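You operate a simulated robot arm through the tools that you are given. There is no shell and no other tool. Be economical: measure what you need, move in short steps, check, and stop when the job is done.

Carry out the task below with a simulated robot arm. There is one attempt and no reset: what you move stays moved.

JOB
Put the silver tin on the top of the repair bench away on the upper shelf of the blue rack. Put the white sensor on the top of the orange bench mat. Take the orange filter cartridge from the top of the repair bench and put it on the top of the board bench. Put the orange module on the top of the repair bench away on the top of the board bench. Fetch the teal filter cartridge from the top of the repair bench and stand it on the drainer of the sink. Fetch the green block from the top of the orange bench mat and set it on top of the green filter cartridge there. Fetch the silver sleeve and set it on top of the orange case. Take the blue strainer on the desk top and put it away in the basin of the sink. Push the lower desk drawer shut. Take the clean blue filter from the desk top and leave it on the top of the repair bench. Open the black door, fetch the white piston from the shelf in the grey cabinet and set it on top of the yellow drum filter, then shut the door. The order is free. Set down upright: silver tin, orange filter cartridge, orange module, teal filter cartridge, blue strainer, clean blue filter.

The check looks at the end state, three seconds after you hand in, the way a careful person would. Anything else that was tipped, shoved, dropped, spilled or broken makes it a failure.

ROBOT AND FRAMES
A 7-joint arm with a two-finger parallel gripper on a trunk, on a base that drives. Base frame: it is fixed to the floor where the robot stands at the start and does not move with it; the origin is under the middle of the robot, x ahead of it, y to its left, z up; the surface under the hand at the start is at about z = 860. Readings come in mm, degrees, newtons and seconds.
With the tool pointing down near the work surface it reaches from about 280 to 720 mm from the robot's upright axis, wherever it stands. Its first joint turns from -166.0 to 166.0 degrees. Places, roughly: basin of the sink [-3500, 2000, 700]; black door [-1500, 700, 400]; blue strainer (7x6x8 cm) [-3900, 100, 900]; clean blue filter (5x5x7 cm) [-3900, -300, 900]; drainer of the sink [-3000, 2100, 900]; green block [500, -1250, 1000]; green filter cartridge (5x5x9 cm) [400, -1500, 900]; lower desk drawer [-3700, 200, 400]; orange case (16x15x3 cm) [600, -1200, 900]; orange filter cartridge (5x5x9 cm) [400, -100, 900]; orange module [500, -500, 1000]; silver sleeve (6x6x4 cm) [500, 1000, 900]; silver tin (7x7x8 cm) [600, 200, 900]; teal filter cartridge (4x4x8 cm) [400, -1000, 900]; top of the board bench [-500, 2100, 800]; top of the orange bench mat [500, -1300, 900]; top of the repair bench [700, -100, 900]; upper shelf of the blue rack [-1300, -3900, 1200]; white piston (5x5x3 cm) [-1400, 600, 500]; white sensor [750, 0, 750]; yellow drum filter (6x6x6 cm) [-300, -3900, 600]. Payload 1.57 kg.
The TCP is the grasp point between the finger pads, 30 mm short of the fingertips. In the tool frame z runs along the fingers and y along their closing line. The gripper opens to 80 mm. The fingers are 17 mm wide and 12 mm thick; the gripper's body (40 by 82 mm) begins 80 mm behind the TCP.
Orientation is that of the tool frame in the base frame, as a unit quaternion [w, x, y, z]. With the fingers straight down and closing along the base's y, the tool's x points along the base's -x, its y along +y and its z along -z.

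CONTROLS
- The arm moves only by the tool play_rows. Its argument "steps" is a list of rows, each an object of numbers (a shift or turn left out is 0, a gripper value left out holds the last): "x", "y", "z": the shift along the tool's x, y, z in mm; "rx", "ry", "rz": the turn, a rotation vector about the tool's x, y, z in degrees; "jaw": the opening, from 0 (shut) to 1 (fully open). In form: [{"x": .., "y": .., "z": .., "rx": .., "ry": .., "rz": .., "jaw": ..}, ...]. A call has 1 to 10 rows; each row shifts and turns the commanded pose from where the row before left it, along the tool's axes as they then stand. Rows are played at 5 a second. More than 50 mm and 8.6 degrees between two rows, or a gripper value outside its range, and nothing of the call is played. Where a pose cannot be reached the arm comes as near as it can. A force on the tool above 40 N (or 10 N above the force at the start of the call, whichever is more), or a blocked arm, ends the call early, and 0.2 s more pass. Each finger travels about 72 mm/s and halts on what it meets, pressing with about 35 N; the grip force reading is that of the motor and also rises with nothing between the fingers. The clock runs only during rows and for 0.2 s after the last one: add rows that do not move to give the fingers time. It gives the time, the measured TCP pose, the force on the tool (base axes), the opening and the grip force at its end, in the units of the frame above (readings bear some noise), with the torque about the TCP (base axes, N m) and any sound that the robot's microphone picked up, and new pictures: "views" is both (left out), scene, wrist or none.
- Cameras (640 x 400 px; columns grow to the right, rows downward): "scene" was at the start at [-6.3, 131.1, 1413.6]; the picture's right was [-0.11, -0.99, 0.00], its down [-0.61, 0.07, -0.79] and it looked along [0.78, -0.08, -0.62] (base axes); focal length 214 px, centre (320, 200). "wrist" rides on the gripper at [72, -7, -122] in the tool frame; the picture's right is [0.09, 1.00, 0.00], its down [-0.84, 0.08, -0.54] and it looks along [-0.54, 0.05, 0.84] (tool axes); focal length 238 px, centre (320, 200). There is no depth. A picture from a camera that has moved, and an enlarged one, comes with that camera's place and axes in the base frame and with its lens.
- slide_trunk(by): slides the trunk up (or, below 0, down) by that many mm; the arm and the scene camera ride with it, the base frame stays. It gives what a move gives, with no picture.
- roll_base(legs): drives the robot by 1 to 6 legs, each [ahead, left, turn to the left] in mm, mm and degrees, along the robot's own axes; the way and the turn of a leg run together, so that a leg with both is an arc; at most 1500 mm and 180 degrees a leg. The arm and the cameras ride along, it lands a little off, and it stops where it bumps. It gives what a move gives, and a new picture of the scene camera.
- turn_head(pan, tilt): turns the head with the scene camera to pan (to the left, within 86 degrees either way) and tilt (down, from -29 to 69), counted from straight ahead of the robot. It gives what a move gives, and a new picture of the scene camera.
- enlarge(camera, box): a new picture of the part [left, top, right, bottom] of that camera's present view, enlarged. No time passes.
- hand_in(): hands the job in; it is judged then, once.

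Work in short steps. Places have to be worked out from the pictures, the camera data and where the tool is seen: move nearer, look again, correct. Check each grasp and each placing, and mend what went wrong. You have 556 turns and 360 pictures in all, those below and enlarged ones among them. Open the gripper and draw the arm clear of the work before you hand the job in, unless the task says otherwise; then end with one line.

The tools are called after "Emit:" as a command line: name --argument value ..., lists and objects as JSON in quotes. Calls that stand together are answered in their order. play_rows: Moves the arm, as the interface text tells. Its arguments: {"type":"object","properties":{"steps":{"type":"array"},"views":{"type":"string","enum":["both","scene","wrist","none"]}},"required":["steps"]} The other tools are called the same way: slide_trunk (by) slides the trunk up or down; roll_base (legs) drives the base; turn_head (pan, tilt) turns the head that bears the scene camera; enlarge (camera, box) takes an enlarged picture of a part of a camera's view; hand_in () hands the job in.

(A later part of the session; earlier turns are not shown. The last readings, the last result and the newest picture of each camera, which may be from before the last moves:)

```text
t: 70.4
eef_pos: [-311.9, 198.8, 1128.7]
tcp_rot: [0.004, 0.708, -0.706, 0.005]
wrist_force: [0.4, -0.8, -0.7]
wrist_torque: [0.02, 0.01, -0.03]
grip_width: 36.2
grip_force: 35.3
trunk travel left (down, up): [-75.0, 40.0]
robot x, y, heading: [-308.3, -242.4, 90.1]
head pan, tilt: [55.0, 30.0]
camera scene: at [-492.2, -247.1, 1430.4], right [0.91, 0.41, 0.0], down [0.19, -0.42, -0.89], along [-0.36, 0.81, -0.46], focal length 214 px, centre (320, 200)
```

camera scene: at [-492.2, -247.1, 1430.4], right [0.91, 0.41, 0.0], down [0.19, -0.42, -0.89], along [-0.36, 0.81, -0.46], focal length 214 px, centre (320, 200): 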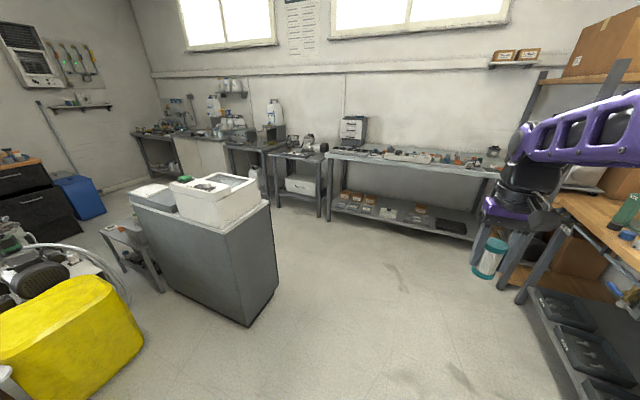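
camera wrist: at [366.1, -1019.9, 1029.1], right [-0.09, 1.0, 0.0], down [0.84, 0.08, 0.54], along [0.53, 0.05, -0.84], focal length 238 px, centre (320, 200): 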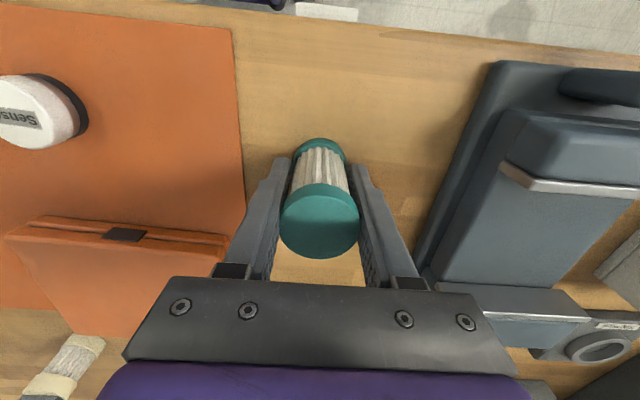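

I see the grey cabinet (door facing +y), the board bench ahead and the sink bench beyond left. I drive ahead, then sideways left along the aisle.

Emit:
roll_base --legs '[[1400, 0, 0], [0, 1300, 0]]'

```text
t: 89.8
eef_pos: [-1617.3, 1610.2, 1126.9]
tcp_rot: [0.007, 0.713, -0.701, 0.007]
wrist_force: [0.4, 0.7, -1.1]
wrist_torque: [0.0, -0.02, 0.0]
grip_width: 36.3
grip_force: 35.2
trunk travel left (down, up): [-75.0, 40.0]
robot x, y, heading: [-1609.4, 1174.6, 90.6]
head pan, tilt: [55.0, 30.0]
camera scene: at [-1793.1, 1160.2, 1429.4], right [0.9, 0.44, 0.0], down [0.21, -0.42, -0.88], along [-0.39, 0.79, -0.47], focal length 214 px, centre (320, 200)
```

scene: 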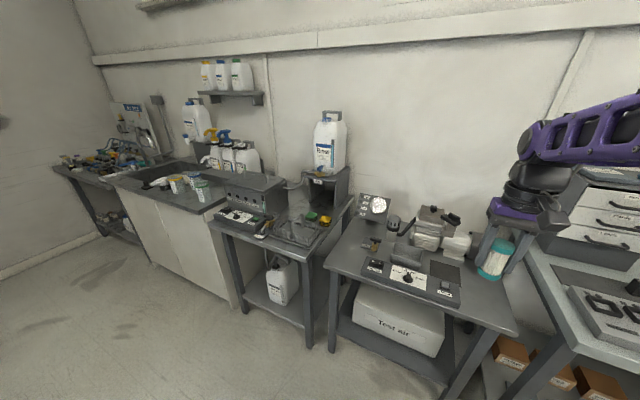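

I continue left to face the drainer.

Emit:
roll_base --legs '[[0, 1380, 0]]'

```text
t: 103.2
eef_pos: [-2994.6, 1590.0, 1123.1]
tcp_rot: [0.009, 0.714, -0.7, 0.01]
wrist_force: [-0.3, 0.1, 0.2]
wrist_torque: [-0.01, -0.01, 0.01]
grip_width: 36.5
grip_force: 35.3
trunk travel left (down, up): [-75.0, 40.0]
robot x, y, heading: [-2986.1, 1148.6, 91.1]
head pan, tilt: [55.0, 30.0]
camera scene: at [-3172.0, 1137.5, 1429.1], right [0.88, 0.47, 0.0], down [0.22, -0.42, -0.88], along [-0.41, 0.78, -0.47], focal length 214 px, centre (320, 200)
```

scene: 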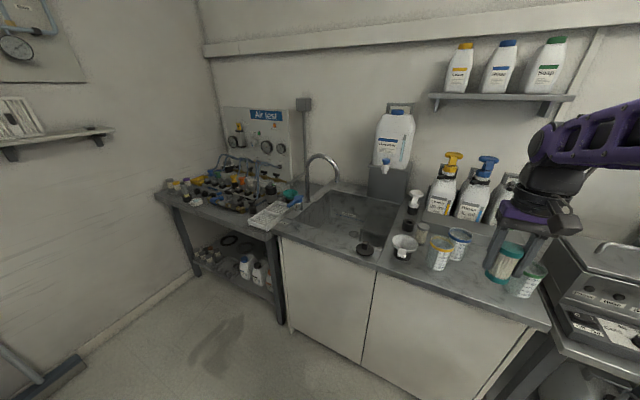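

The sink is ahead: basin left, counter with cups to its right. I look with the wrist camera and enlarge the scene.

Emit:
play_rows --steps '[{"z": -30}]' --views "wrist"

Emit:
enlarge --camera "scene" --box '[270, 140, 570, 320]'

```text
t: 103.6
eef_pos: [-2993.4, 1592.1, 1145.3]
tcp_rot: [0.015, 0.713, -0.7, 0.017]
wrist_force: [0.0, 0.1, -1.7]
wrist_torque: [-0.02, 0.02, 0.05]
grip_width: 36.2
grip_force: 34.8
trunk travel left (down, up): [-75.0, 40.0]
robot x, y, heading: [-2989.2, 1145.9, 91.1]
head pan, tilt: [55.0, 30.0]
camera wrist: at [-2986.5, 1524.2, 1271.7], right [-0.99, -0.11, 0.0], down [-0.09, 0.86, 0.5], along [-0.06, 0.5, -0.86], focal length 238 px, centre (320, 200)
```

wrist: 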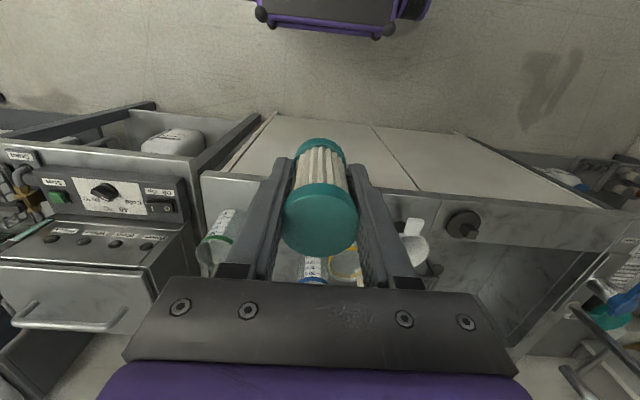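

```text
2.13 times, centred on (420, 230) of scene
camera zoom: at [-3173.1, 1136.0, 1425.5], right [0.87, 0.49, 0.0], down [0.25, -0.44, -0.86], along [-0.42, 0.75, -0.51], focal length 458 px, centre (107, 136)
```

zoom: 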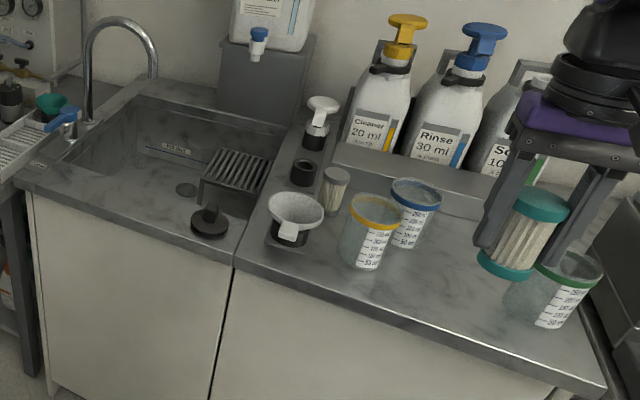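

The drainer surface is right of the basin; a free patch lies near (-2957,1790) between the gold and green cups. I drive ahead 170 mm and look.

Emit:
roll_base --legs '[[170, 0, -1]]'

Emit:
play_rows --steps '[{"x": 30, "y": -30}, {"x": 30, "y": -20}, {}]' --views "wrist"

```text
t: 105.1
eef_pos: [-2987.4, 1757.8, 1146.8]
tcp_rot: [0.014, 0.707, -0.707, 0.016]
wrist_force: [-0.1, 0.7, -1.4]
wrist_torque: [0.01, 0.07, 0.0]
grip_width: 36.2
grip_force: 35.2
trunk travel left (down, up): [-75.0, 40.0]
robot x, y, heading: [-2989.3, 1318.0, 90.0]
head pan, tilt: [55.0, 30.0]
camera scene: at [-3174.2, 1306.8, 1426.4], right [0.89, 0.46, 0.0], down [0.23, -0.44, -0.87], along [-0.4, 0.77, -0.5], focal length 214 px, centre (320, 200)
```

scene: 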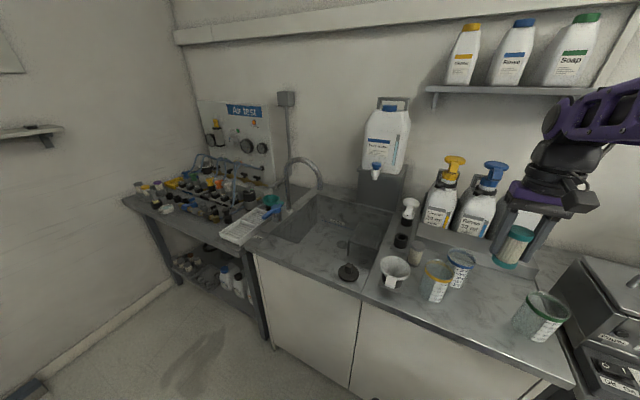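

```text
t: 106.1
eef_pos: [-2934.6, 1708.6, 1098.2]
tcp_rot: [-0.064, -0.704, 0.704, -0.061]
wrist_force: [0.6, 0.8, -0.3]
wrist_torque: [0.01, 0.01, 0.04]
grip_width: 36.1
grip_force: 34.9
trunk travel left (down, up): [-75.0, 40.0]
robot x, y, heading: [-2991.4, 1312.0, 89.8]
head pan, tilt: [55.0, 30.0]
stopped in row 3: the arm was blocked; the commanded pose is now the measured one
camera wrist: at [-2927.8, 1657.3, 1232.8], right [-1.0, -0.09, 0.02], down [-0.07, 0.92, 0.39], along [-0.05, 0.38, -0.92], focal length 238 px, centre (320, 200)
```

wrist: 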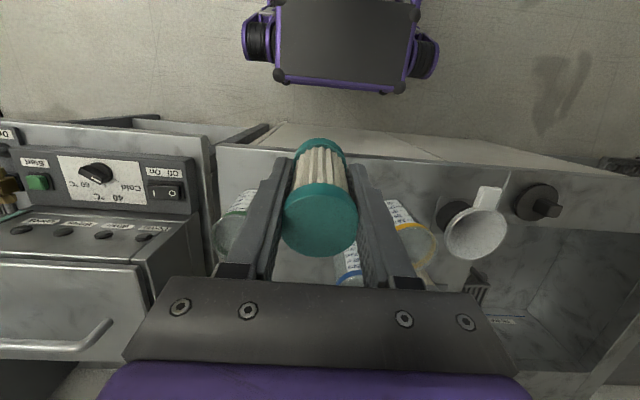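

The arm was blocked and tilted, probably rubbing against the head. I bring the head back to neutral.

Emit:
turn_head --pan 0 --tilt 40

```text
t: 107.3
eef_pos: [-2935.8, 1707.6, 1102.4]
tcp_rot: [-0.062, -0.704, 0.705, -0.057]
wrist_force: [0.1, -0.5, -1.0]
wrist_torque: [-0.02, 0.03, 0.0]
grip_width: 36.1
grip_force: 34.9
trunk travel left (down, up): [-75.0, 40.0]
robot x, y, heading: [-2987.7, 1315.0, 89.8]
head pan, tilt: [0.0, 40.0]
camera scene: at [-3132.1, 1311.8, 1410.8], right [1.0, 0.0, 0.0], down [0.0, -0.64, -0.77], along [0.0, 0.77, -0.64], focal length 214 px, centre (320, 200)
```

scene: 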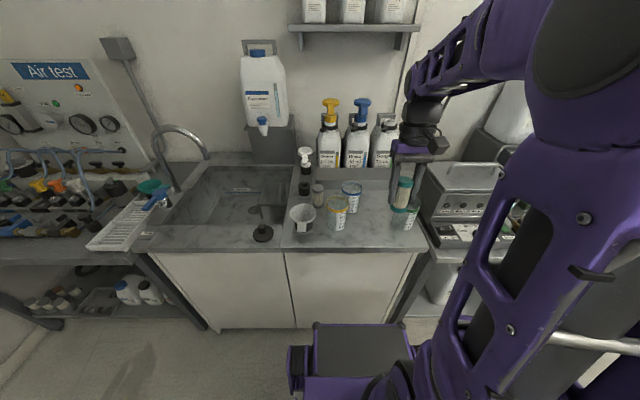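

Head is free again. I level the tool (tilted ~10° toward the robot).

Emit:
play_rows --steps '[{"ry": -5}, {"ry": -4.7}, {}]' --views "wrist"

Emit:
enlarge --camera "scene" --box '[260, 140, 460, 265]'

```text
t: 108.1
eef_pos: [-2935.1, 1707.7, 1102.4]
tcp_rot: [-0.003, -0.707, 0.707, 0.002]
wrist_force: [0.0, 0.1, -0.5]
wrist_torque: [0.01, 0.0, 0.0]
grip_width: 36.1
grip_force: 35.1
trunk travel left (down, up): [-75.0, 40.0]
robot x, y, heading: [-2987.0, 1317.6, 90.0]
head pan, tilt: [0.0, 40.0]
camera wrist: at [-2928.6, 1633.8, 1225.0], right [-1.0, -0.09, 0.01], down [-0.07, 0.84, 0.54], along [-0.05, 0.54, -0.84], focal length 238 px, centre (320, 200)
```

wrist: 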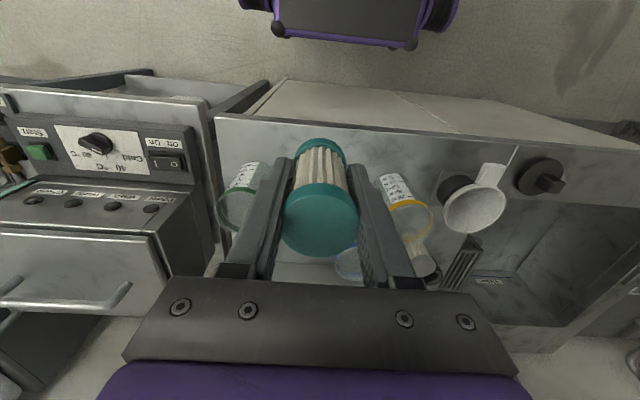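

```text
3.20 times, centred on (360, 202) of scene
camera zoom: at [-3130.5, 1311.9, 1411.2], right [1.0, -0.02, 0.0], down [-0.01, -0.64, -0.77], along [0.02, 0.77, -0.64], focal length 686 px, centre (192, 192)
```

zoom: 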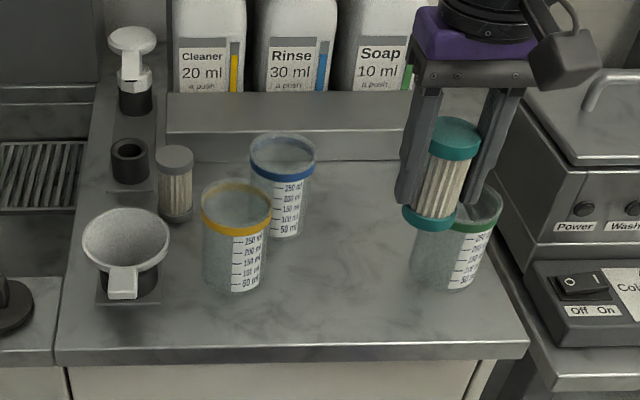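

Target between the gold and green cups at (-2963,1795). I move there and lower to z≈960.

Emit:
play_rows --steps '[{"x": -44, "y": 14}, {"x": -44, "y": 14}, {"z": 45}, {"z": 45}, {"z": 45}, {}]' --views "scene"

Emit:
enlarge --camera "scene" --box '[260, 140, 460, 265]'

```text
t: 109.5
eef_pos: [-2964.1, 1792.9, 967.8]
tcp_rot: [-0.003, -0.707, 0.708, 0.002]
wrist_force: [0.5, 0.0, 0.1]
wrist_torque: [0.01, -0.01, -0.02]
grip_width: 36.4
grip_force: 34.8
trunk travel left (down, up): [-75.0, 40.0]
robot x, y, heading: [-2985.7, 1318.3, 90.0]
head pan, tilt: [0.0, 40.0]
camera scene: at [-3132.0, 1311.9, 1410.8], right [1.0, 0.0, 0.0], down [0.0, -0.64, -0.77], along [0.0, 0.77, -0.64], focal length 214 px, centre (320, 200)
```

scene: 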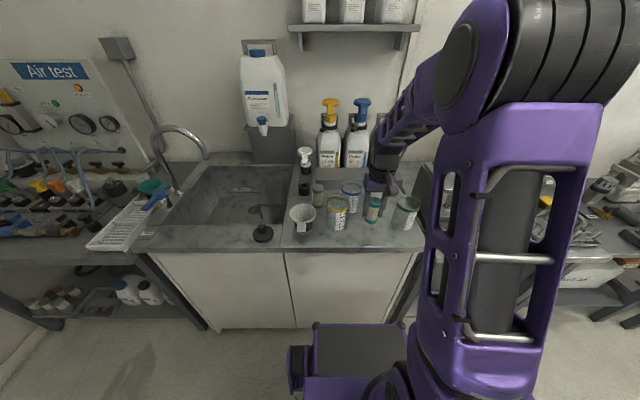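

```text
3.20 times, centred on (360, 202) of scene
camera zoom: at [-3132.0, 1311.9, 1410.8], right [1.0, 0.0, 0.0], down [0.0, -0.64, -0.77], along [0.0, 0.77, -0.64], focal length 686 px, centre (192, 192)
```

zoom: 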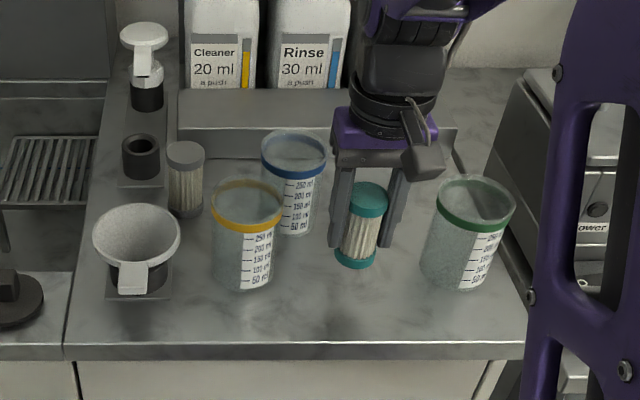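

Clear spot. I lower further in steps watching force.

Emit:
play_rows --steps '[{"z": 15}, {"z": 10}, {"z": 5}, {"z": 3}, {"z": 3}, {}]' --views "none"

```text
t: 110.9
eef_pos: [-2964.8, 1795.1, 931.7]
tcp_rot: [-0.002, -0.706, 0.708, 0.002]
wrist_force: [-0.8, 0.8, 0.0]
wrist_torque: [0.0, 0.01, -0.01]
grip_width: 36.0
grip_force: 35.0
trunk travel left (down, up): [-75.0, 40.0]
robot x, y, heading: [-2987.4, 1317.1, 90.1]
head pan, tilt: [0.0, 40.0]
```

Emit:
play_rows --steps '[{"z": 3}, {"z": 3}, {"z": 3}, {"z": 3}, {"z": 3}, {}]' --views "none"

```text
t: 112.3
eef_pos: [-2965.4, 1794.7, 917.3]
tcp_rot: [-0.002, -0.706, 0.708, 0.003]
wrist_force: [-0.1, 0.3, -0.3]
wrist_torque: [0.02, -0.03, -0.04]
grip_width: 36.5
grip_force: 34.8
trunk travel left (down, up): [-75.0, 40.0]
robot x, y, heading: [-2988.0, 1314.9, 89.6]
head pan, tilt: [0.0, 40.0]
```

Emit:
play_rows --steps '[{"z": 3}, {"z": 3}, {"z": 3}, {}]' --views "none"

Emit:
enlarge --camera "scene" --box '[310, 160, 430, 260]'

```text
t: 113.3
eef_pos: [-2965.0, 1794.0, 906.9]
tcp_rot: [-0.002, -0.707, 0.708, 0.003]
wrist_force: [-0.3, -0.3, 6.1]
wrist_torque: [-0.05, -0.11, 0.02]
grip_width: 36.4
grip_force: 35.3
trunk travel left (down, up): [-75.0, 40.0]
robot x, y, heading: [-2989.4, 1312.2, 90.0]
head pan, tilt: [0.0, 40.0]
```

```text
4.00 times, centred on (370, 210) of scene
camera zoom: at [-3132.0, 1311.3, 1410.9], right [1.0, 0.0, 0.0], down [0.0, -0.64, -0.77], along [0.0, 0.77, -0.64], focal length 858 px, centre (120, 160)
```

zoom: 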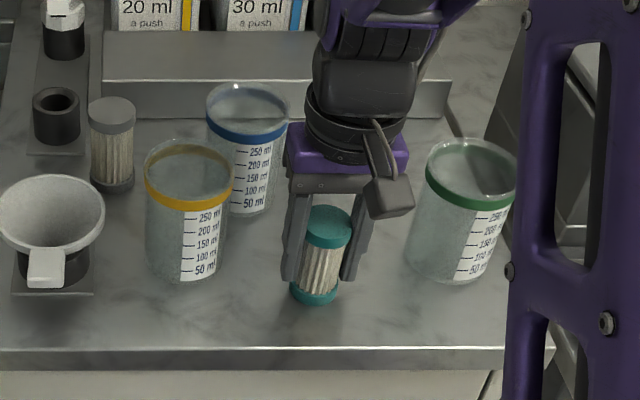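

Contact at 907, so the drainer is at z≈861. I release and rise straight up.

Emit:
play_rows --steps '[{"z": 0.7}, {"jaw": 0.75}, {}, {}, {"z": -40}, {"z": -45}, {"z": -45}, {"z": -45}, {"z": -30}, {}]' --views "none"

Emit:
enlarge --camera "scene" --box '[310, 160, 430, 260]'

```text
t: 115.5
eef_pos: [-2965.4, 1794.9, 1110.8]
tcp_rot: [-0.002, -0.706, 0.708, 0.003]
wrist_force: [0.8, -0.4, -0.4]
wrist_torque: [0.0, -0.02, -0.01]
grip_width: 60.1
grip_force: 0.1
trunk travel left (down, up): [-75.0, 40.0]
robot x, y, heading: [-2990.2, 1318.4, 90.1]
head pan, tilt: [0.0, 40.0]
```

```text
4.00 times, centred on (370, 210) of scene
camera zoom: at [-3132.0, 1311.7, 1410.8], right [1.0, 0.0, 0.0], down [0.0, -0.64, -0.77], along [0.0, 0.77, -0.64], focal length 858 px, centre (120, 160)
```

zoom: 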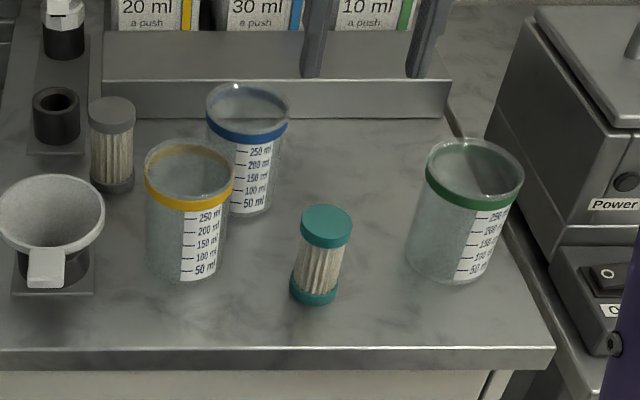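

Teal cartridge stands on the drainer. Now to the desk: back off, turn left to face -x and look.

Emit:
roll_base --legs '[[-350, 0, 0], [0, 0, 90]]'

```text
t: 121.7
eef_pos: [-3469.8, 992.9, 1109.9]
tcp_rot: [0.004, 1.0, 0.0, 0.0]
wrist_force: [-0.3, 0.0, 0.1]
wrist_torque: [-0.03, -0.01, 0.01]
grip_width: 60.1
grip_force: 0.0
trunk travel left (down, up): [-75.0, 40.0]
robot x, y, heading: [-2992.0, 967.8, 179.4]
head pan, tilt: [0.0, 40.0]
camera scene: at [-2989.0, 827.3, 1410.8], right [0.0, 1.0, 0.0], down [0.64, 0.0, -0.77], along [-0.77, 0.0, -0.64], focal length 214 px, centre (320, 200)
```

scene: 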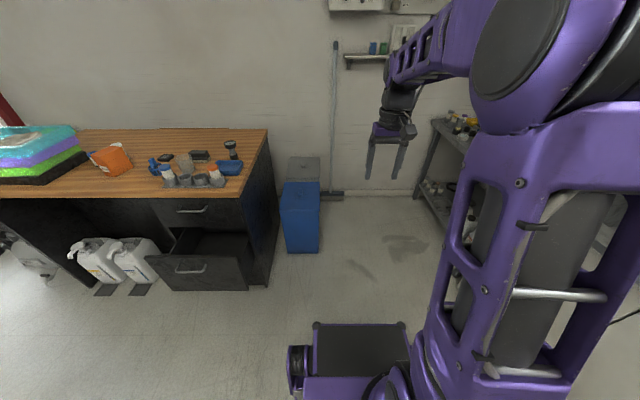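

The desk is to my left with its lower drawer open. I drive sideways to face it.

Emit:
roll_base --legs '[[0, 730, 0]]'

Emit:
enlarge --camera "scene" --box '[150, 120, 450, 310]'

```text
t: 129.4
eef_pos: [-3474.7, 240.7, 1110.8]
tcp_rot: [0.003, 1.0, -0.002, 0.0]
wrist_force: [0.1, -0.7, -0.5]
wrist_torque: [0.0, 0.01, -0.02]
grip_width: 60.2
grip_force: 0.0
trunk travel left (down, up): [-75.0, 40.0]
robot x, y, heading: [-2995.5, 215.6, 179.4]
head pan, tilt: [0.0, 40.0]
camera scene: at [-2993.5, 73.8, 1410.8], right [0.01, 1.0, 0.0], down [0.64, 0.0, -0.77], along [-0.77, 0.01, -0.64], focal length 214 px, centre (320, 200)
```

scene: 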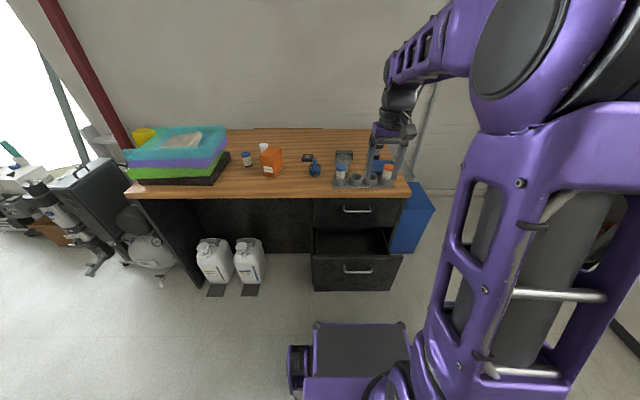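

```text
2.11 times, centred on (300, 215) of scene
camera zoom: at [-2993.5, 73.8, 1410.8], right [0.01, 1.0, 0.0], down [0.64, 0.0, -0.77], along [-0.77, 0.01, -0.64], focal length 452 px, centre (362, 168)
```

zoom: 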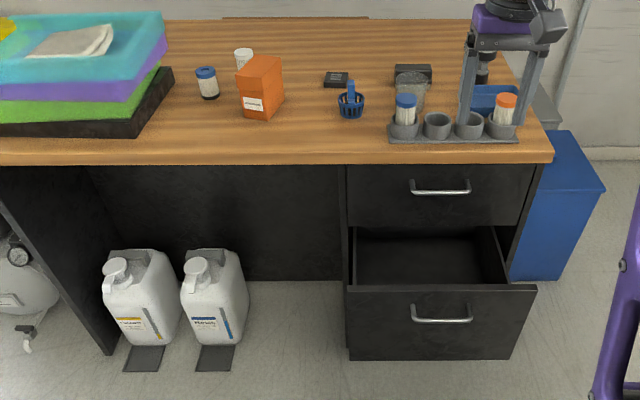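

Drawer panel is at about x≈-3545, z 350–640, y 50–430. I back off a bit, close the fingers and turn the tool to point forward.

Emit:
roll_base --legs '[[-110, 0, 0]]'

Emit:
play_rows --steps '[{"ry": -8.5, "y": 20, "z": 15, "jaw": 0}, {"ry": -8.5, "y": 20}, {"ry": -8.5, "y": 20}, {"ry": -8.5, "y": 20}, {"ry": -8.5, "y": 16}, {"ry": -8.5}, {"ry": -8.5}, {"ry": -8.5}, {"ry": -8.5}, {"ry": -8.5}]' --views "scene"

```text
t: 130.3
eef_pos: [-3451.3, 238.8, 1111.5]
tcp_rot: [0.004, 1.0, -0.001, -0.001]
wrist_force: [-0.6, 1.1, 0.1]
wrist_torque: [0.02, 0.06, 0.02]
grip_width: 59.8
grip_force: 0.0
trunk travel left (down, up): [-75.0, 40.0]
robot x, y, heading: [-2975.7, 213.9, 179.8]
head pan, tilt: [0.0, 40.0]
stopped in leg 1: the robot was blocked; the commanded pose is now the measured one
camera scene: at [-2970.8, 72.6, 1410.8], right [0.0, 1.0, 0.0], down [0.64, 0.0, -0.77], along [-0.77, 0.0, -0.64], focal length 214 px, centre (320, 200)
```

scene: 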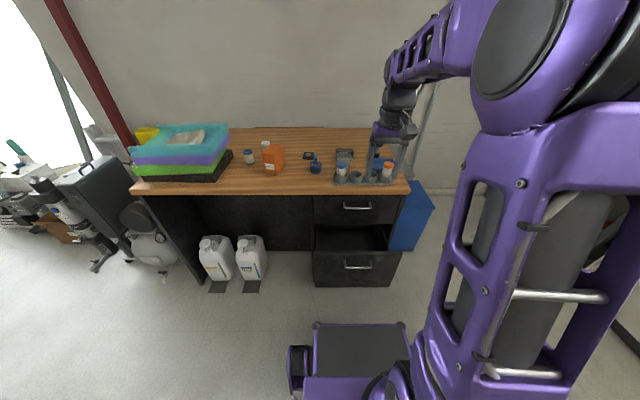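

```text
t: 131.9
eef_pos: [-3426.5, 43.2, 1047.1]
tcp_rot: [0.178, 0.906, 0.031, -0.382]
wrist_force: [1.1, -0.1, 0.5]
wrist_torque: [0.01, -0.02, -0.03]
grip_width: 0.0
grip_force: 21.7
trunk travel left (down, up): [-75.0, 40.0]
robot x, y, heading: [-2970.1, 210.5, 179.7]
head pan, tilt: [0.0, 40.0]
stopped in row 8: the arm was blocked; the commanded pose is now the measured one
camera scene: at [-2976.3, 88.4, 1430.4], right [0.17, 0.99, 0.0], down [0.45, -0.08, -0.89], along [-0.88, 0.15, -0.46], focal length 214 px, centre (320, 200)
```

scene: 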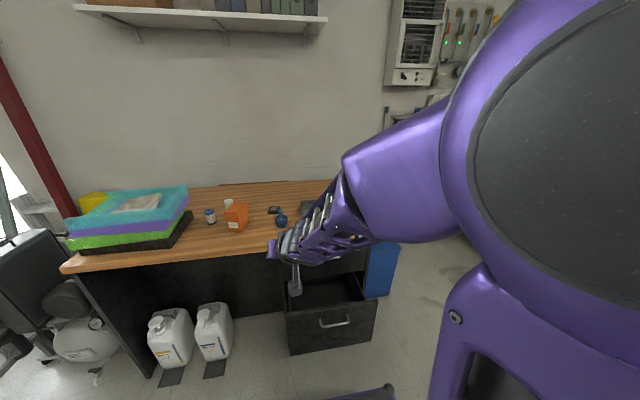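

The hand swung off because the elbow met the head. I straighten the tool (45° down-forward) while moving it down and forward away from the head.

Emit:
play_rows --steps '[{"x": 14, "y": -16, "z": 39}, {"rx": 6.8, "ry": 0.2, "rz": -1.5}, {}]' --views "scene"

```text
t: 132.7
eef_pos: [-3445.2, 43.7, 1008.9]
tcp_rot: [0.117, 0.915, 0.022, -0.385]
wrist_force: [-0.4, -0.1, 0.6]
wrist_torque: [0.0, -0.02, 0.0]
grip_width: 0.0
grip_force: 21.3
trunk travel left (down, up): [-75.0, 40.0]
robot x, y, heading: [-2974.8, 210.1, 180.3]
head pan, tilt: [0.0, 40.0]
camera scene: at [-2971.0, 72.6, 1410.8], right [0.0, 1.0, 0.0], down [0.64, 0.0, -0.77], along [-0.77, 0.0, -0.64], focal length 214 px, centre (320, 200)
```

scene: 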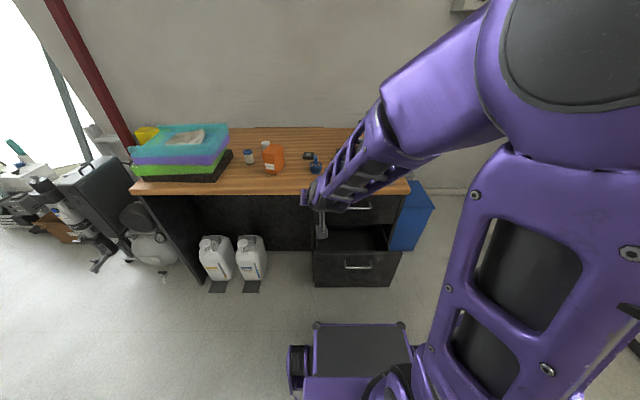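

Head returned to neutral. I finish the rotation and go down in front of the drawer.

Emit:
play_rows --steps '[{"rx": 6.9, "ry": 0.2, "rz": -1.5}, {"rx": 6.9, "ry": 0.2, "rz": -1.5}, {"x": 32, "y": -15, "z": 35}, {"x": 32, "y": -15, "z": 35}, {"x": 32, "y": -15, "z": 35}, {"x": 32, "y": -15, "z": 35}, {}]' --views "scene"

```text
t: 134.3
eef_pos: [-3454.1, 105.5, 819.0]
tcp_rot: [-0.003, 0.923, -0.001, -0.385]
wrist_force: [0.4, -0.9, 0.0]
wrist_torque: [-0.01, 0.01, 0.02]
grip_width: 0.0
grip_force: 21.5
trunk travel left (down, up): [-75.0, 40.0]
robot x, y, heading: [-2979.0, 210.6, 179.9]
head pan, tilt: [0.0, 40.0]
camera scene: at [-2971.1, 72.5, 1410.8], right [0.0, 1.0, 0.0], down [0.64, 0.0, -0.77], along [-0.77, 0.0, -0.64], focal length 214 px, centre (320, 200)
```

scene: 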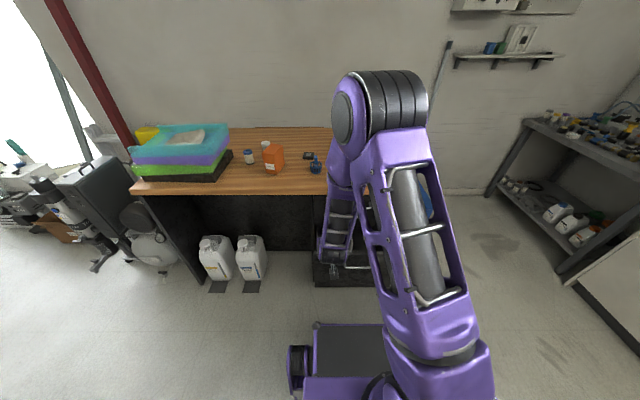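

Emit:
play_rows --steps '[{"x": 35, "y": -10, "z": 35}, {"x": 35, "y": -10, "z": 35}, {"x": 35, "y": -10, "z": 35}, {"x": 35, "y": -10, "z": 35}, {}]' --views "both"

```text
refused: row 1 steps farther than a row can; nothing moved
```

Emit:
play_rows --steps '[{"x": 33, "y": -10, "z": 33}, {"x": 33, "y": -10, "z": 33}, {"x": 33, "y": -10, "z": 33}, {"x": 33, "y": -10, "z": 33}, {}]' --views "both"

```text
t: 135.5
eef_pos: [-3453.3, 146.4, 632.0]
tcp_rot: [-0.004, 0.923, 0.0, -0.385]
wrist_force: [-0.8, 0.0, 0.6]
wrist_torque: [0.0, 0.03, -0.01]
grip_width: 0.1
grip_force: 21.1
trunk travel left (down, up): [-75.0, 40.0]
robot x, y, heading: [-2973.1, 213.0, 179.9]
head pan, tilt: [0.0, 40.0]
camera scene: at [-2970.9, 72.5, 1410.8], right [0.0, 1.0, 0.0], down [0.64, 0.0, -0.77], along [-0.77, 0.0, -0.64], focal length 214 px, centre (320, 200)
camera wrist: at [-3316.3, 150.8, 668.6], right [0.06, -1.0, -0.07], down [-0.2, -0.08, 0.98], along [-0.98, -0.05, -0.21], focal length 238 px, centre (320, 200)
```

scene: 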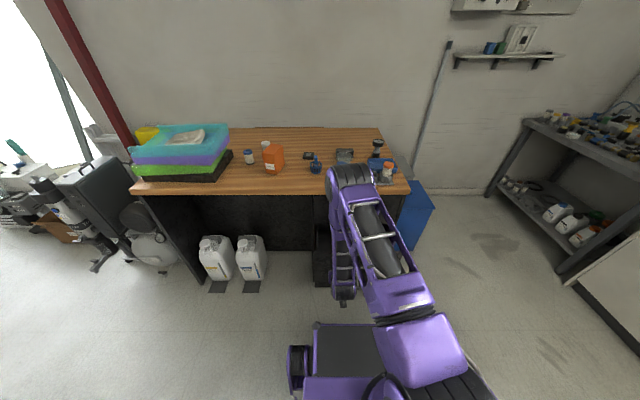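
wrist: 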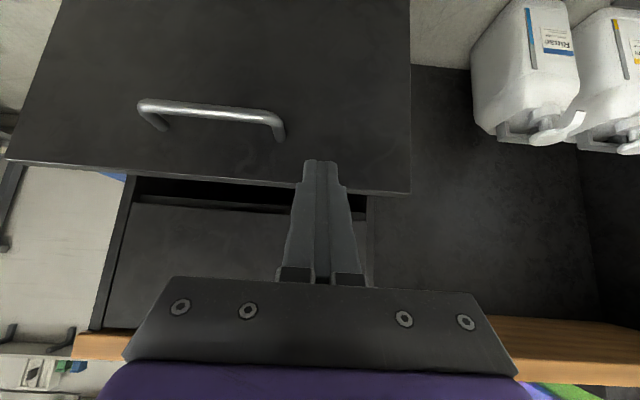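

The panel top is at z≈600, so I lower 60 mm more and then push forward beside the handle.

Emit:
play_rows --steps '[{"x": 21, "y": 8, "z": 21}, {"x": 21, "y": 8, "z": 21}, {"x": -25, "z": 25}, {"x": -20, "z": 20}, {}]' --views "wrist"

```text
t: 136.7
eef_pos: [-3516.5, 131.0, 573.4]
tcp_rot: [-0.002, 0.923, 0.001, -0.384]
wrist_force: [0.0, 0.8, -0.7]
wrist_torque: [-0.03, 0.0, 0.02]
grip_width: 0.3
grip_force: 22.2
trunk travel left (down, up): [-75.0, 40.0]
robot x, y, heading: [-2970.1, 211.0, 179.7]
head pan, tilt: [0.0, 40.0]
camera wrist: at [-3380.0, 136.6, 609.1], right [0.06, -1.0, -0.07], down [-0.2, -0.08, 0.98], along [-0.98, -0.05, -0.21], focal length 238 px, centre (320, 200)
```

wrist: 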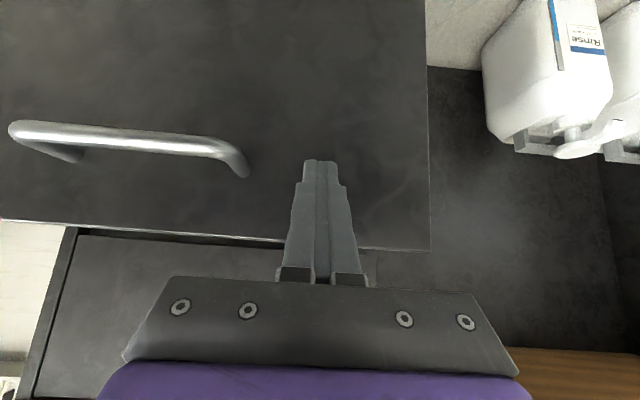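

Emit:
play_rows --steps '[{"x": -10, "z": 10}, {"x": -10, "z": 10}, {"x": -10, "z": 10}, {"x": -10, "z": 10}, {"x": -10, "z": 10}, {}]' --views "wrist"

```text
t: 138.1
eef_pos: [-3591.3, 131.1, 575.4]
tcp_rot: [-0.003, 0.923, 0.001, -0.385]
wrist_force: [0.2, 0.1, 0.4]
wrist_torque: [0.0, 0.02, 0.0]
grip_width: 0.0
grip_force: 21.5
trunk travel left (down, up): [-75.0, 40.0]
robot x, y, heading: [-2972.1, 209.8, 179.9]
head pan, tilt: [0.0, 40.0]
camera wrist: at [-3453.4, 136.2, 610.7], right [0.06, -1.0, -0.07], down [-0.2, -0.08, 0.98], along [-0.98, -0.05, -0.21], focal length 238 px, centre (320, 200)
```

wrist: 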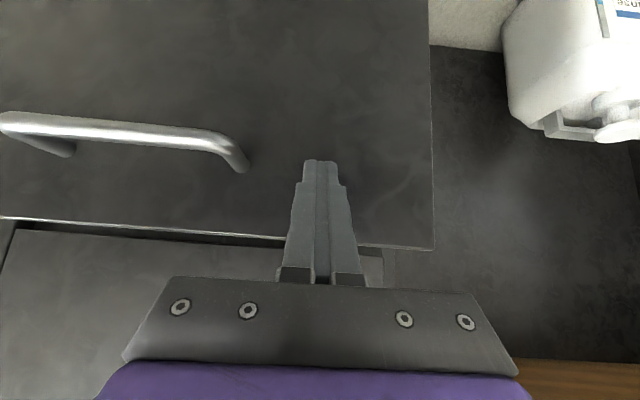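

The drawer is moving with the fingers. I keep pushing.

Emit:
play_rows --steps '[{"x": -10, "z": 10}, {"x": -10, "z": 10}, {"x": -10, "z": 10}, {"x": -7, "z": 7}, {"x": -7, "z": 7}, {"x": -7, "z": 7}, {}]' --views "wrist"

```text
t: 139.7
eef_pos: [-3661.9, 130.6, 575.0]
tcp_rot: [-0.004, 0.923, 0.0, -0.384]
wrist_force: [-0.4, 0.0, -0.1]
wrist_torque: [0.02, 0.03, 0.03]
grip_width: 0.0
grip_force: 21.3
trunk travel left (down, up): [-75.0, 40.0]
robot x, y, heading: [-2972.2, 210.8, 179.7]
head pan, tilt: [0.0, 40.0]
camera wrist: at [-3524.6, 135.7, 610.2], right [0.06, -1.0, -0.07], down [-0.2, -0.08, 0.98], along [-0.98, -0.05, -0.21], focal length 238 px, centre (320, 200)
```

wrist: 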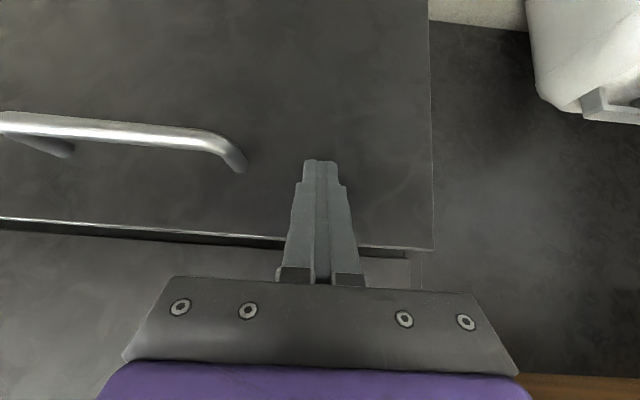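

Emit:
play_rows --steps '[{"x": -7, "z": 7}, {"x": -7, "z": 7}, {"x": -7, "z": 7}, {"x": -7, "z": 7}, {"x": -7, "z": 7}, {}]' --views "wrist"

```text
t: 140.9
eef_pos: [-3703.7, 129.3, 570.9]
tcp_rot: [-0.003, 0.926, 0.001, -0.377]
wrist_force: [31.6, 0.0, 29.1]
wrist_torque: [0.02, 0.39, -0.05]
grip_width: 0.0
grip_force: 21.3
trunk travel left (down, up): [-75.0, 40.0]
robot x, y, heading: [-2975.2, 211.2, 179.9]
head pan, tilt: [0.0, 40.0]
stopped in row 6: the force on the tool passed its limit at 78 N (the readings are from after the stop); the commanded pose is now the measured one
camera wrist: at [-3566.6, 134.2, 608.4], right [0.06, -1.0, -0.07], down [-0.22, -0.08, 0.97], along [-0.97, -0.05, -0.22], focal length 238 px, centre (320, 200)
```

wrist: 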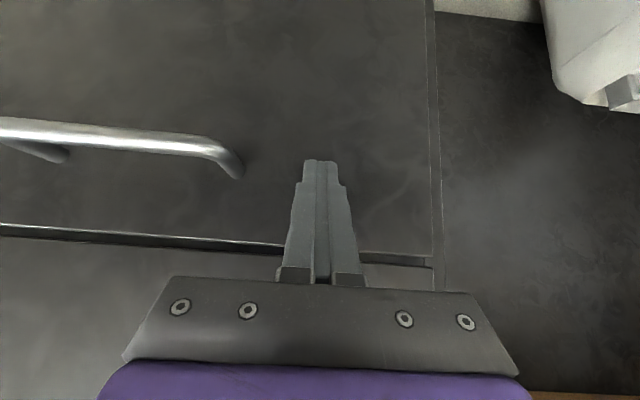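

Force spike: the drawer hit its stop. I back off and look from the scene camera.

Emit:
play_rows --steps '[{"x": 30, "z": -30}, {"x": 34, "z": -34}, {"x": 34, "z": -34}, {"x": 34, "z": -34}, {"x": 34, "z": -34}, {"x": -33, "z": -33}, {"x": -33, "z": -33}, {"x": -33, "z": -33}, {}]' --views "wrist"

```text
t: 142.9
eef_pos: [-3469.5, 129.6, 714.4]
tcp_rot: [-0.004, 0.926, 0.0, -0.378]
wrist_force: [0.4, -0.1, -0.1]
wrist_torque: [0.0, -0.04, 0.0]
grip_width: 0.0
grip_force: 21.3
trunk travel left (down, up): [-75.0, 40.0]
robot x, y, heading: [-2976.0, 212.3, 179.8]
head pan, tilt: [0.0, 40.0]
camera wrist: at [-3333.6, 134.8, 751.6], right [0.06, -1.0, -0.07], down [-0.22, -0.08, 0.97], along [-0.97, -0.05, -0.22], focal length 238 px, centre (320, 200)
```

wrist: 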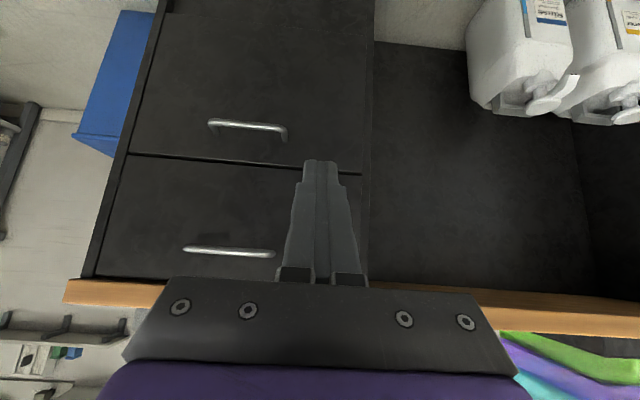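

The lower drawer is flush shut. I turn the tool back to straight down here, then rise.

Emit:
play_rows --steps '[{"ry": 7.4}, {"ry": 7.4}, {"ry": 7.4}, {"ry": 7.4}, {"ry": 7.4}, {"ry": 7.4}, {"z": -48}, {"z": -48}, {"z": -48}, {"z": -48}]' --views "none"

Emit:
play_rows --steps '[{"z": -48}, {"z": -48}, {"z": -48}, {"z": -20, "jaw": 1.0}, {"x": -30, "y": 18}, {"x": -40, "y": 18}, {"x": -40, "y": 18}, {}]' --views "both"

```text
t: 145.1
eef_pos: [-3470.8, 129.1, 905.7]
tcp_rot: [-0.005, 1.0, 0.0, 0.0]
wrist_force: [-0.5, -0.4, 0.1]
wrist_torque: [0.01, -0.05, 0.0]
grip_width: 0.3
grip_force: 21.0
trunk travel left (down, up): [-75.0, 40.0]
robot x, y, heading: [-2975.4, 212.9, 179.6]
head pan, tilt: [0.0, 40.0]
```

```text
t: 146.9
eef_pos: [-3579.7, 69.8, 1067.8]
tcp_rot: [-0.004, 1.0, -0.001, 0.0]
wrist_force: [-0.2, -0.3, -0.3]
wrist_torque: [0.02, -0.01, -0.04]
grip_width: 80.2
grip_force: 0.1
trunk travel left (down, up): [-75.0, 40.0]
robot x, y, heading: [-2972.8, 212.5, 179.7]
head pan, tilt: [0.0, 40.0]
camera scene: at [-2971.2, 72.3, 1410.8], right [0.0, 1.0, 0.0], down [0.64, 0.0, -0.77], along [-0.77, 0.0, -0.64], focal length 214 px, centre (320, 200)
camera wrist: at [-3507.4, 74.7, 1190.4], right [0.09, -1.0, -0.01], down [-0.84, -0.08, 0.54], along [-0.54, -0.04, -0.84], focal length 238 px, centre (320, 200)
```

scene: 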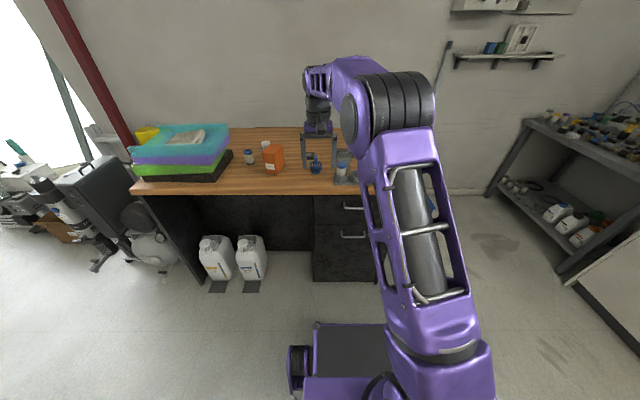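
wrist: 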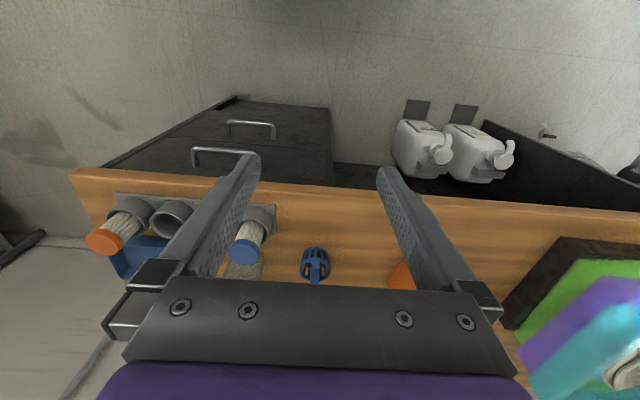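

The strainer is at about (-3830,57). I drive ahead 240 mm.

Emit:
roll_base --legs '[[240, 0, 0]]'

Emit:
play_rows --steps '[{"x": 10, "y": 10}, {}]' --views "wrist"

Emit:
enlarge --camera "wrist" --box '[240, 60, 400, 220]'

```text
t: 148.7
eef_pos: [-3816.0, 69.7, 1068.2]
tcp_rot: [-0.004, 1.0, 0.0, 0.0]
wrist_force: [0.0, 0.7, 1.1]
wrist_torque: [0.01, 0.01, -0.02]
grip_width: 79.7
grip_force: 0.1
trunk travel left (down, up): [-75.0, 40.0]
robot x, y, heading: [-3210.7, 210.1, 179.9]
head pan, tilt: [0.0, 40.0]
camera scene: at [-3208.3, 73.0, 1410.8], right [0.0, 1.0, 0.0], down [0.64, 0.0, -0.77], along [-0.77, 0.0, -0.64], focal length 214 px, centre (320, 200)
```

scene: 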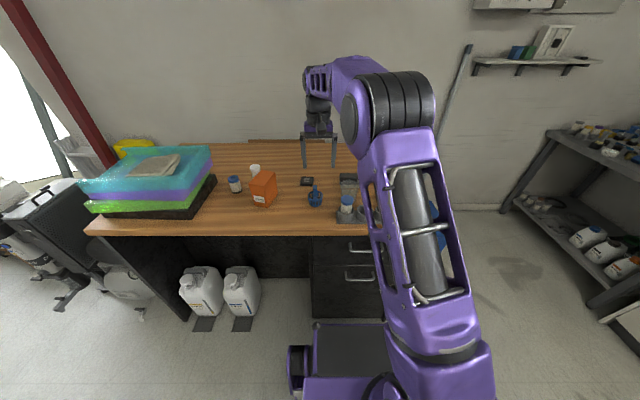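

```text
t: 149.3
eef_pos: [-3805.1, 61.3, 1066.7]
tcp_rot: [-0.003, 1.0, 0.0, 0.0]
wrist_force: [0.3, 0.4, -0.9]
wrist_torque: [0.0, -0.02, -0.03]
grip_width: 80.3
grip_force: 0.1
trunk travel left (down, up): [-75.0, 40.0]
robot x, y, heading: [-3205.8, 214.8, 179.8]
head pan, tilt: [0.0, 40.0]
camera wrist: at [-3733.8, 65.3, 1190.1], right [0.09, -1.0, -0.01], down [-0.84, -0.08, 0.54], along [-0.54, -0.04, -0.84], focal length 238 px, centre (320, 200)
```

wrist: 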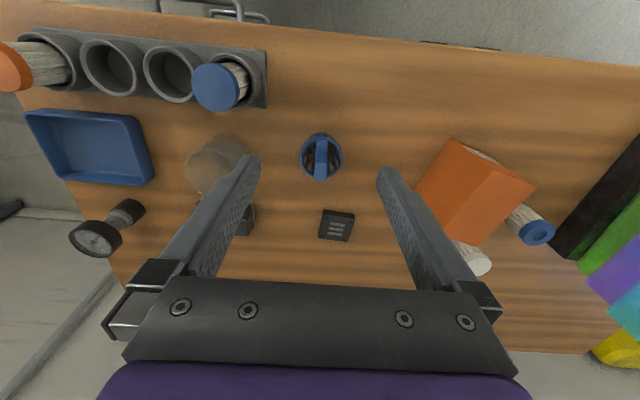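

```text
2.50 times, centred on (320, 140) of wrist
camera zoom: at [-3733.8, 65.3, 1190.1], right [0.09, -1.0, -0.01], down [-0.84, -0.08, 0.54], along [-0.54, -0.04, -0.84], focal length 596 px, centre (320, 350)
```

zoom: 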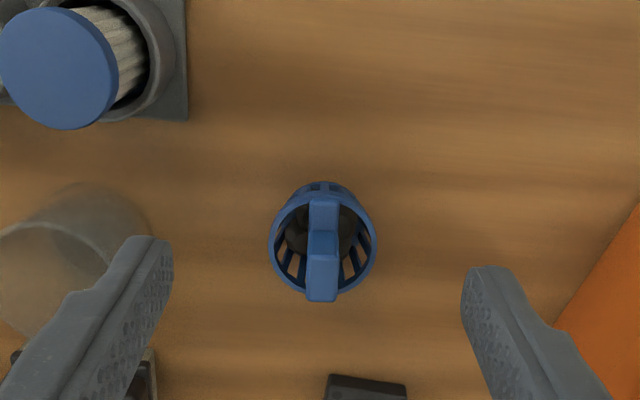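

Emit:
enlarge --camera "scene" --box '[270, 160, 370, 230]'

```text
5.71 times, centred on (320, 195) of scene
camera zoom: at [-3208.3, 73.0, 1410.8], right [0.0, 1.0, 0.0], down [0.64, 0.0, -0.77], along [-0.77, 0.0, -0.64], focal length 1226 px, centre (320, 229)
```

zoom: 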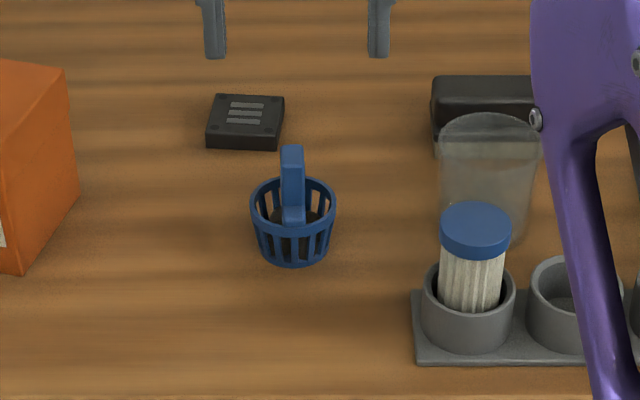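

The strainer has an upright tab handle. I'll grip the tab from above at about (-3856,55); I descend and check.

Emit:
play_rows --steps '[{"x": -45, "y": 5}, {"x": -5, "z": 40}, {"z": 40}, {"z": 25}, {}]' --views "wrist"

Emit:
enlarge --camera "scene" --box '[270, 150, 370, 220]'

```text
t: 150.5
eef_pos: [-3857.0, 58.0, 958.5]
tcp_rot: [-0.003, 1.0, 0.0, 0.0]
wrist_force: [0.3, 1.0, 0.0]
wrist_torque: [-0.03, 0.0, -0.05]
grip_width: 79.9
grip_force: 0.0
trunk travel left (down, up): [-75.0, 40.0]
robot x, y, heading: [-3208.0, 212.7, 180.0]
head pan, tilt: [0.0, 40.0]
camera wrist: at [-3784.9, 61.1, 1082.0], right [0.09, -1.0, -0.01], down [-0.84, -0.08, 0.54], along [-0.54, -0.04, -0.84], focal length 238 px, centre (320, 200)
```

wrist: 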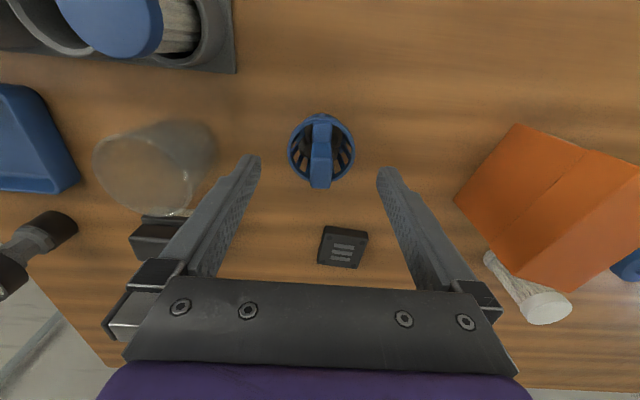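

```text
5.71 times, centred on (320, 185) of scene
camera zoom: at [-3208.4, 73.0, 1410.8], right [0.0, 1.0, 0.0], down [0.64, 0.0, -0.77], along [-0.77, 0.0, -0.64], focal length 1226 px, centre (320, 286)
```

zoom: 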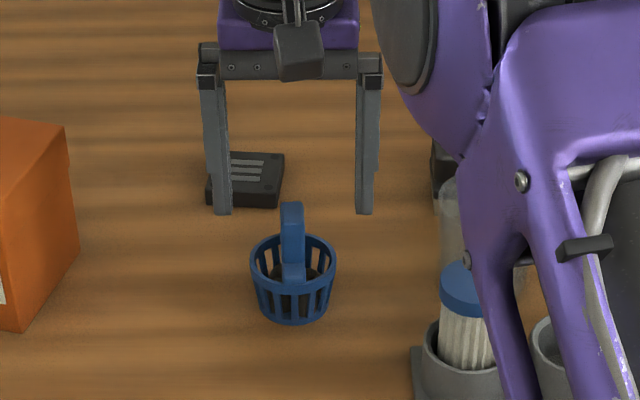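

Post handle centre is near (-3862,55), top z≈931, rim z≈897. I lower so the tips are at ~907 and close.

Emit:
play_rows --steps '[{"x": -5, "y": 3, "z": 10}, {"z": 11}, {"jaw": 0.0}, {}, {}, {}, {}, {}]' --views "wrist"

Emit:
enlarge --camera "scene" --box '[270, 150, 370, 220]'

```text
t: 152.3
eef_pos: [-3860.8, 54.1, 941.1]
tcp_rot: [-0.003, 1.0, 0.0, -0.001]
wrist_force: [1.2, -0.2, -0.1]
wrist_torque: [0.01, 0.04, 0.03]
grip_width: 14.7
grip_force: 31.3
trunk travel left (down, up): [-75.0, 40.0]
robot x, y, heading: [-3209.9, 210.1, 179.8]
head pan, tilt: [0.0, 40.0]
camera wrist: at [-3789.3, 58.3, 1063.4], right [0.09, -1.0, -0.01], down [-0.84, -0.08, 0.54], along [-0.54, -0.04, -0.84], focal length 238 px, centre (320, 200)
```

wrist: 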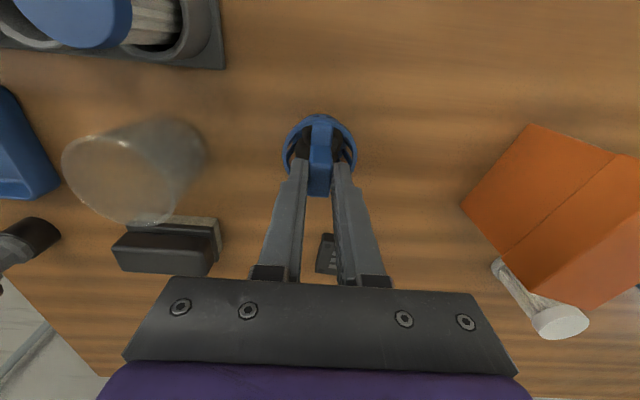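

```text
5.71 times, centred on (320, 185) of scene
camera zoom: at [-3208.3, 73.0, 1410.8], right [0.0, 1.0, 0.0], down [0.64, 0.0, -0.77], along [-0.77, 0.0, -0.64], focal length 1226 px, centre (320, 286)
```

zoom: 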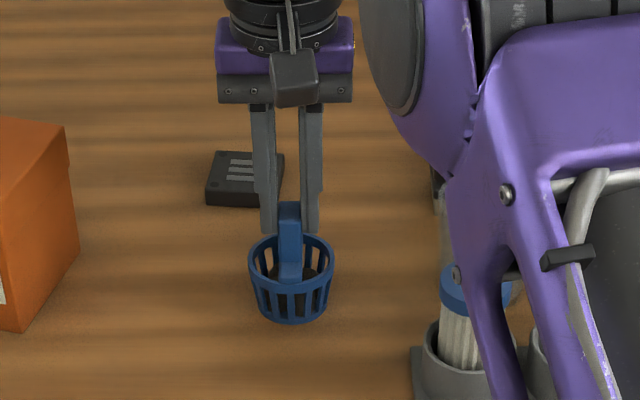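

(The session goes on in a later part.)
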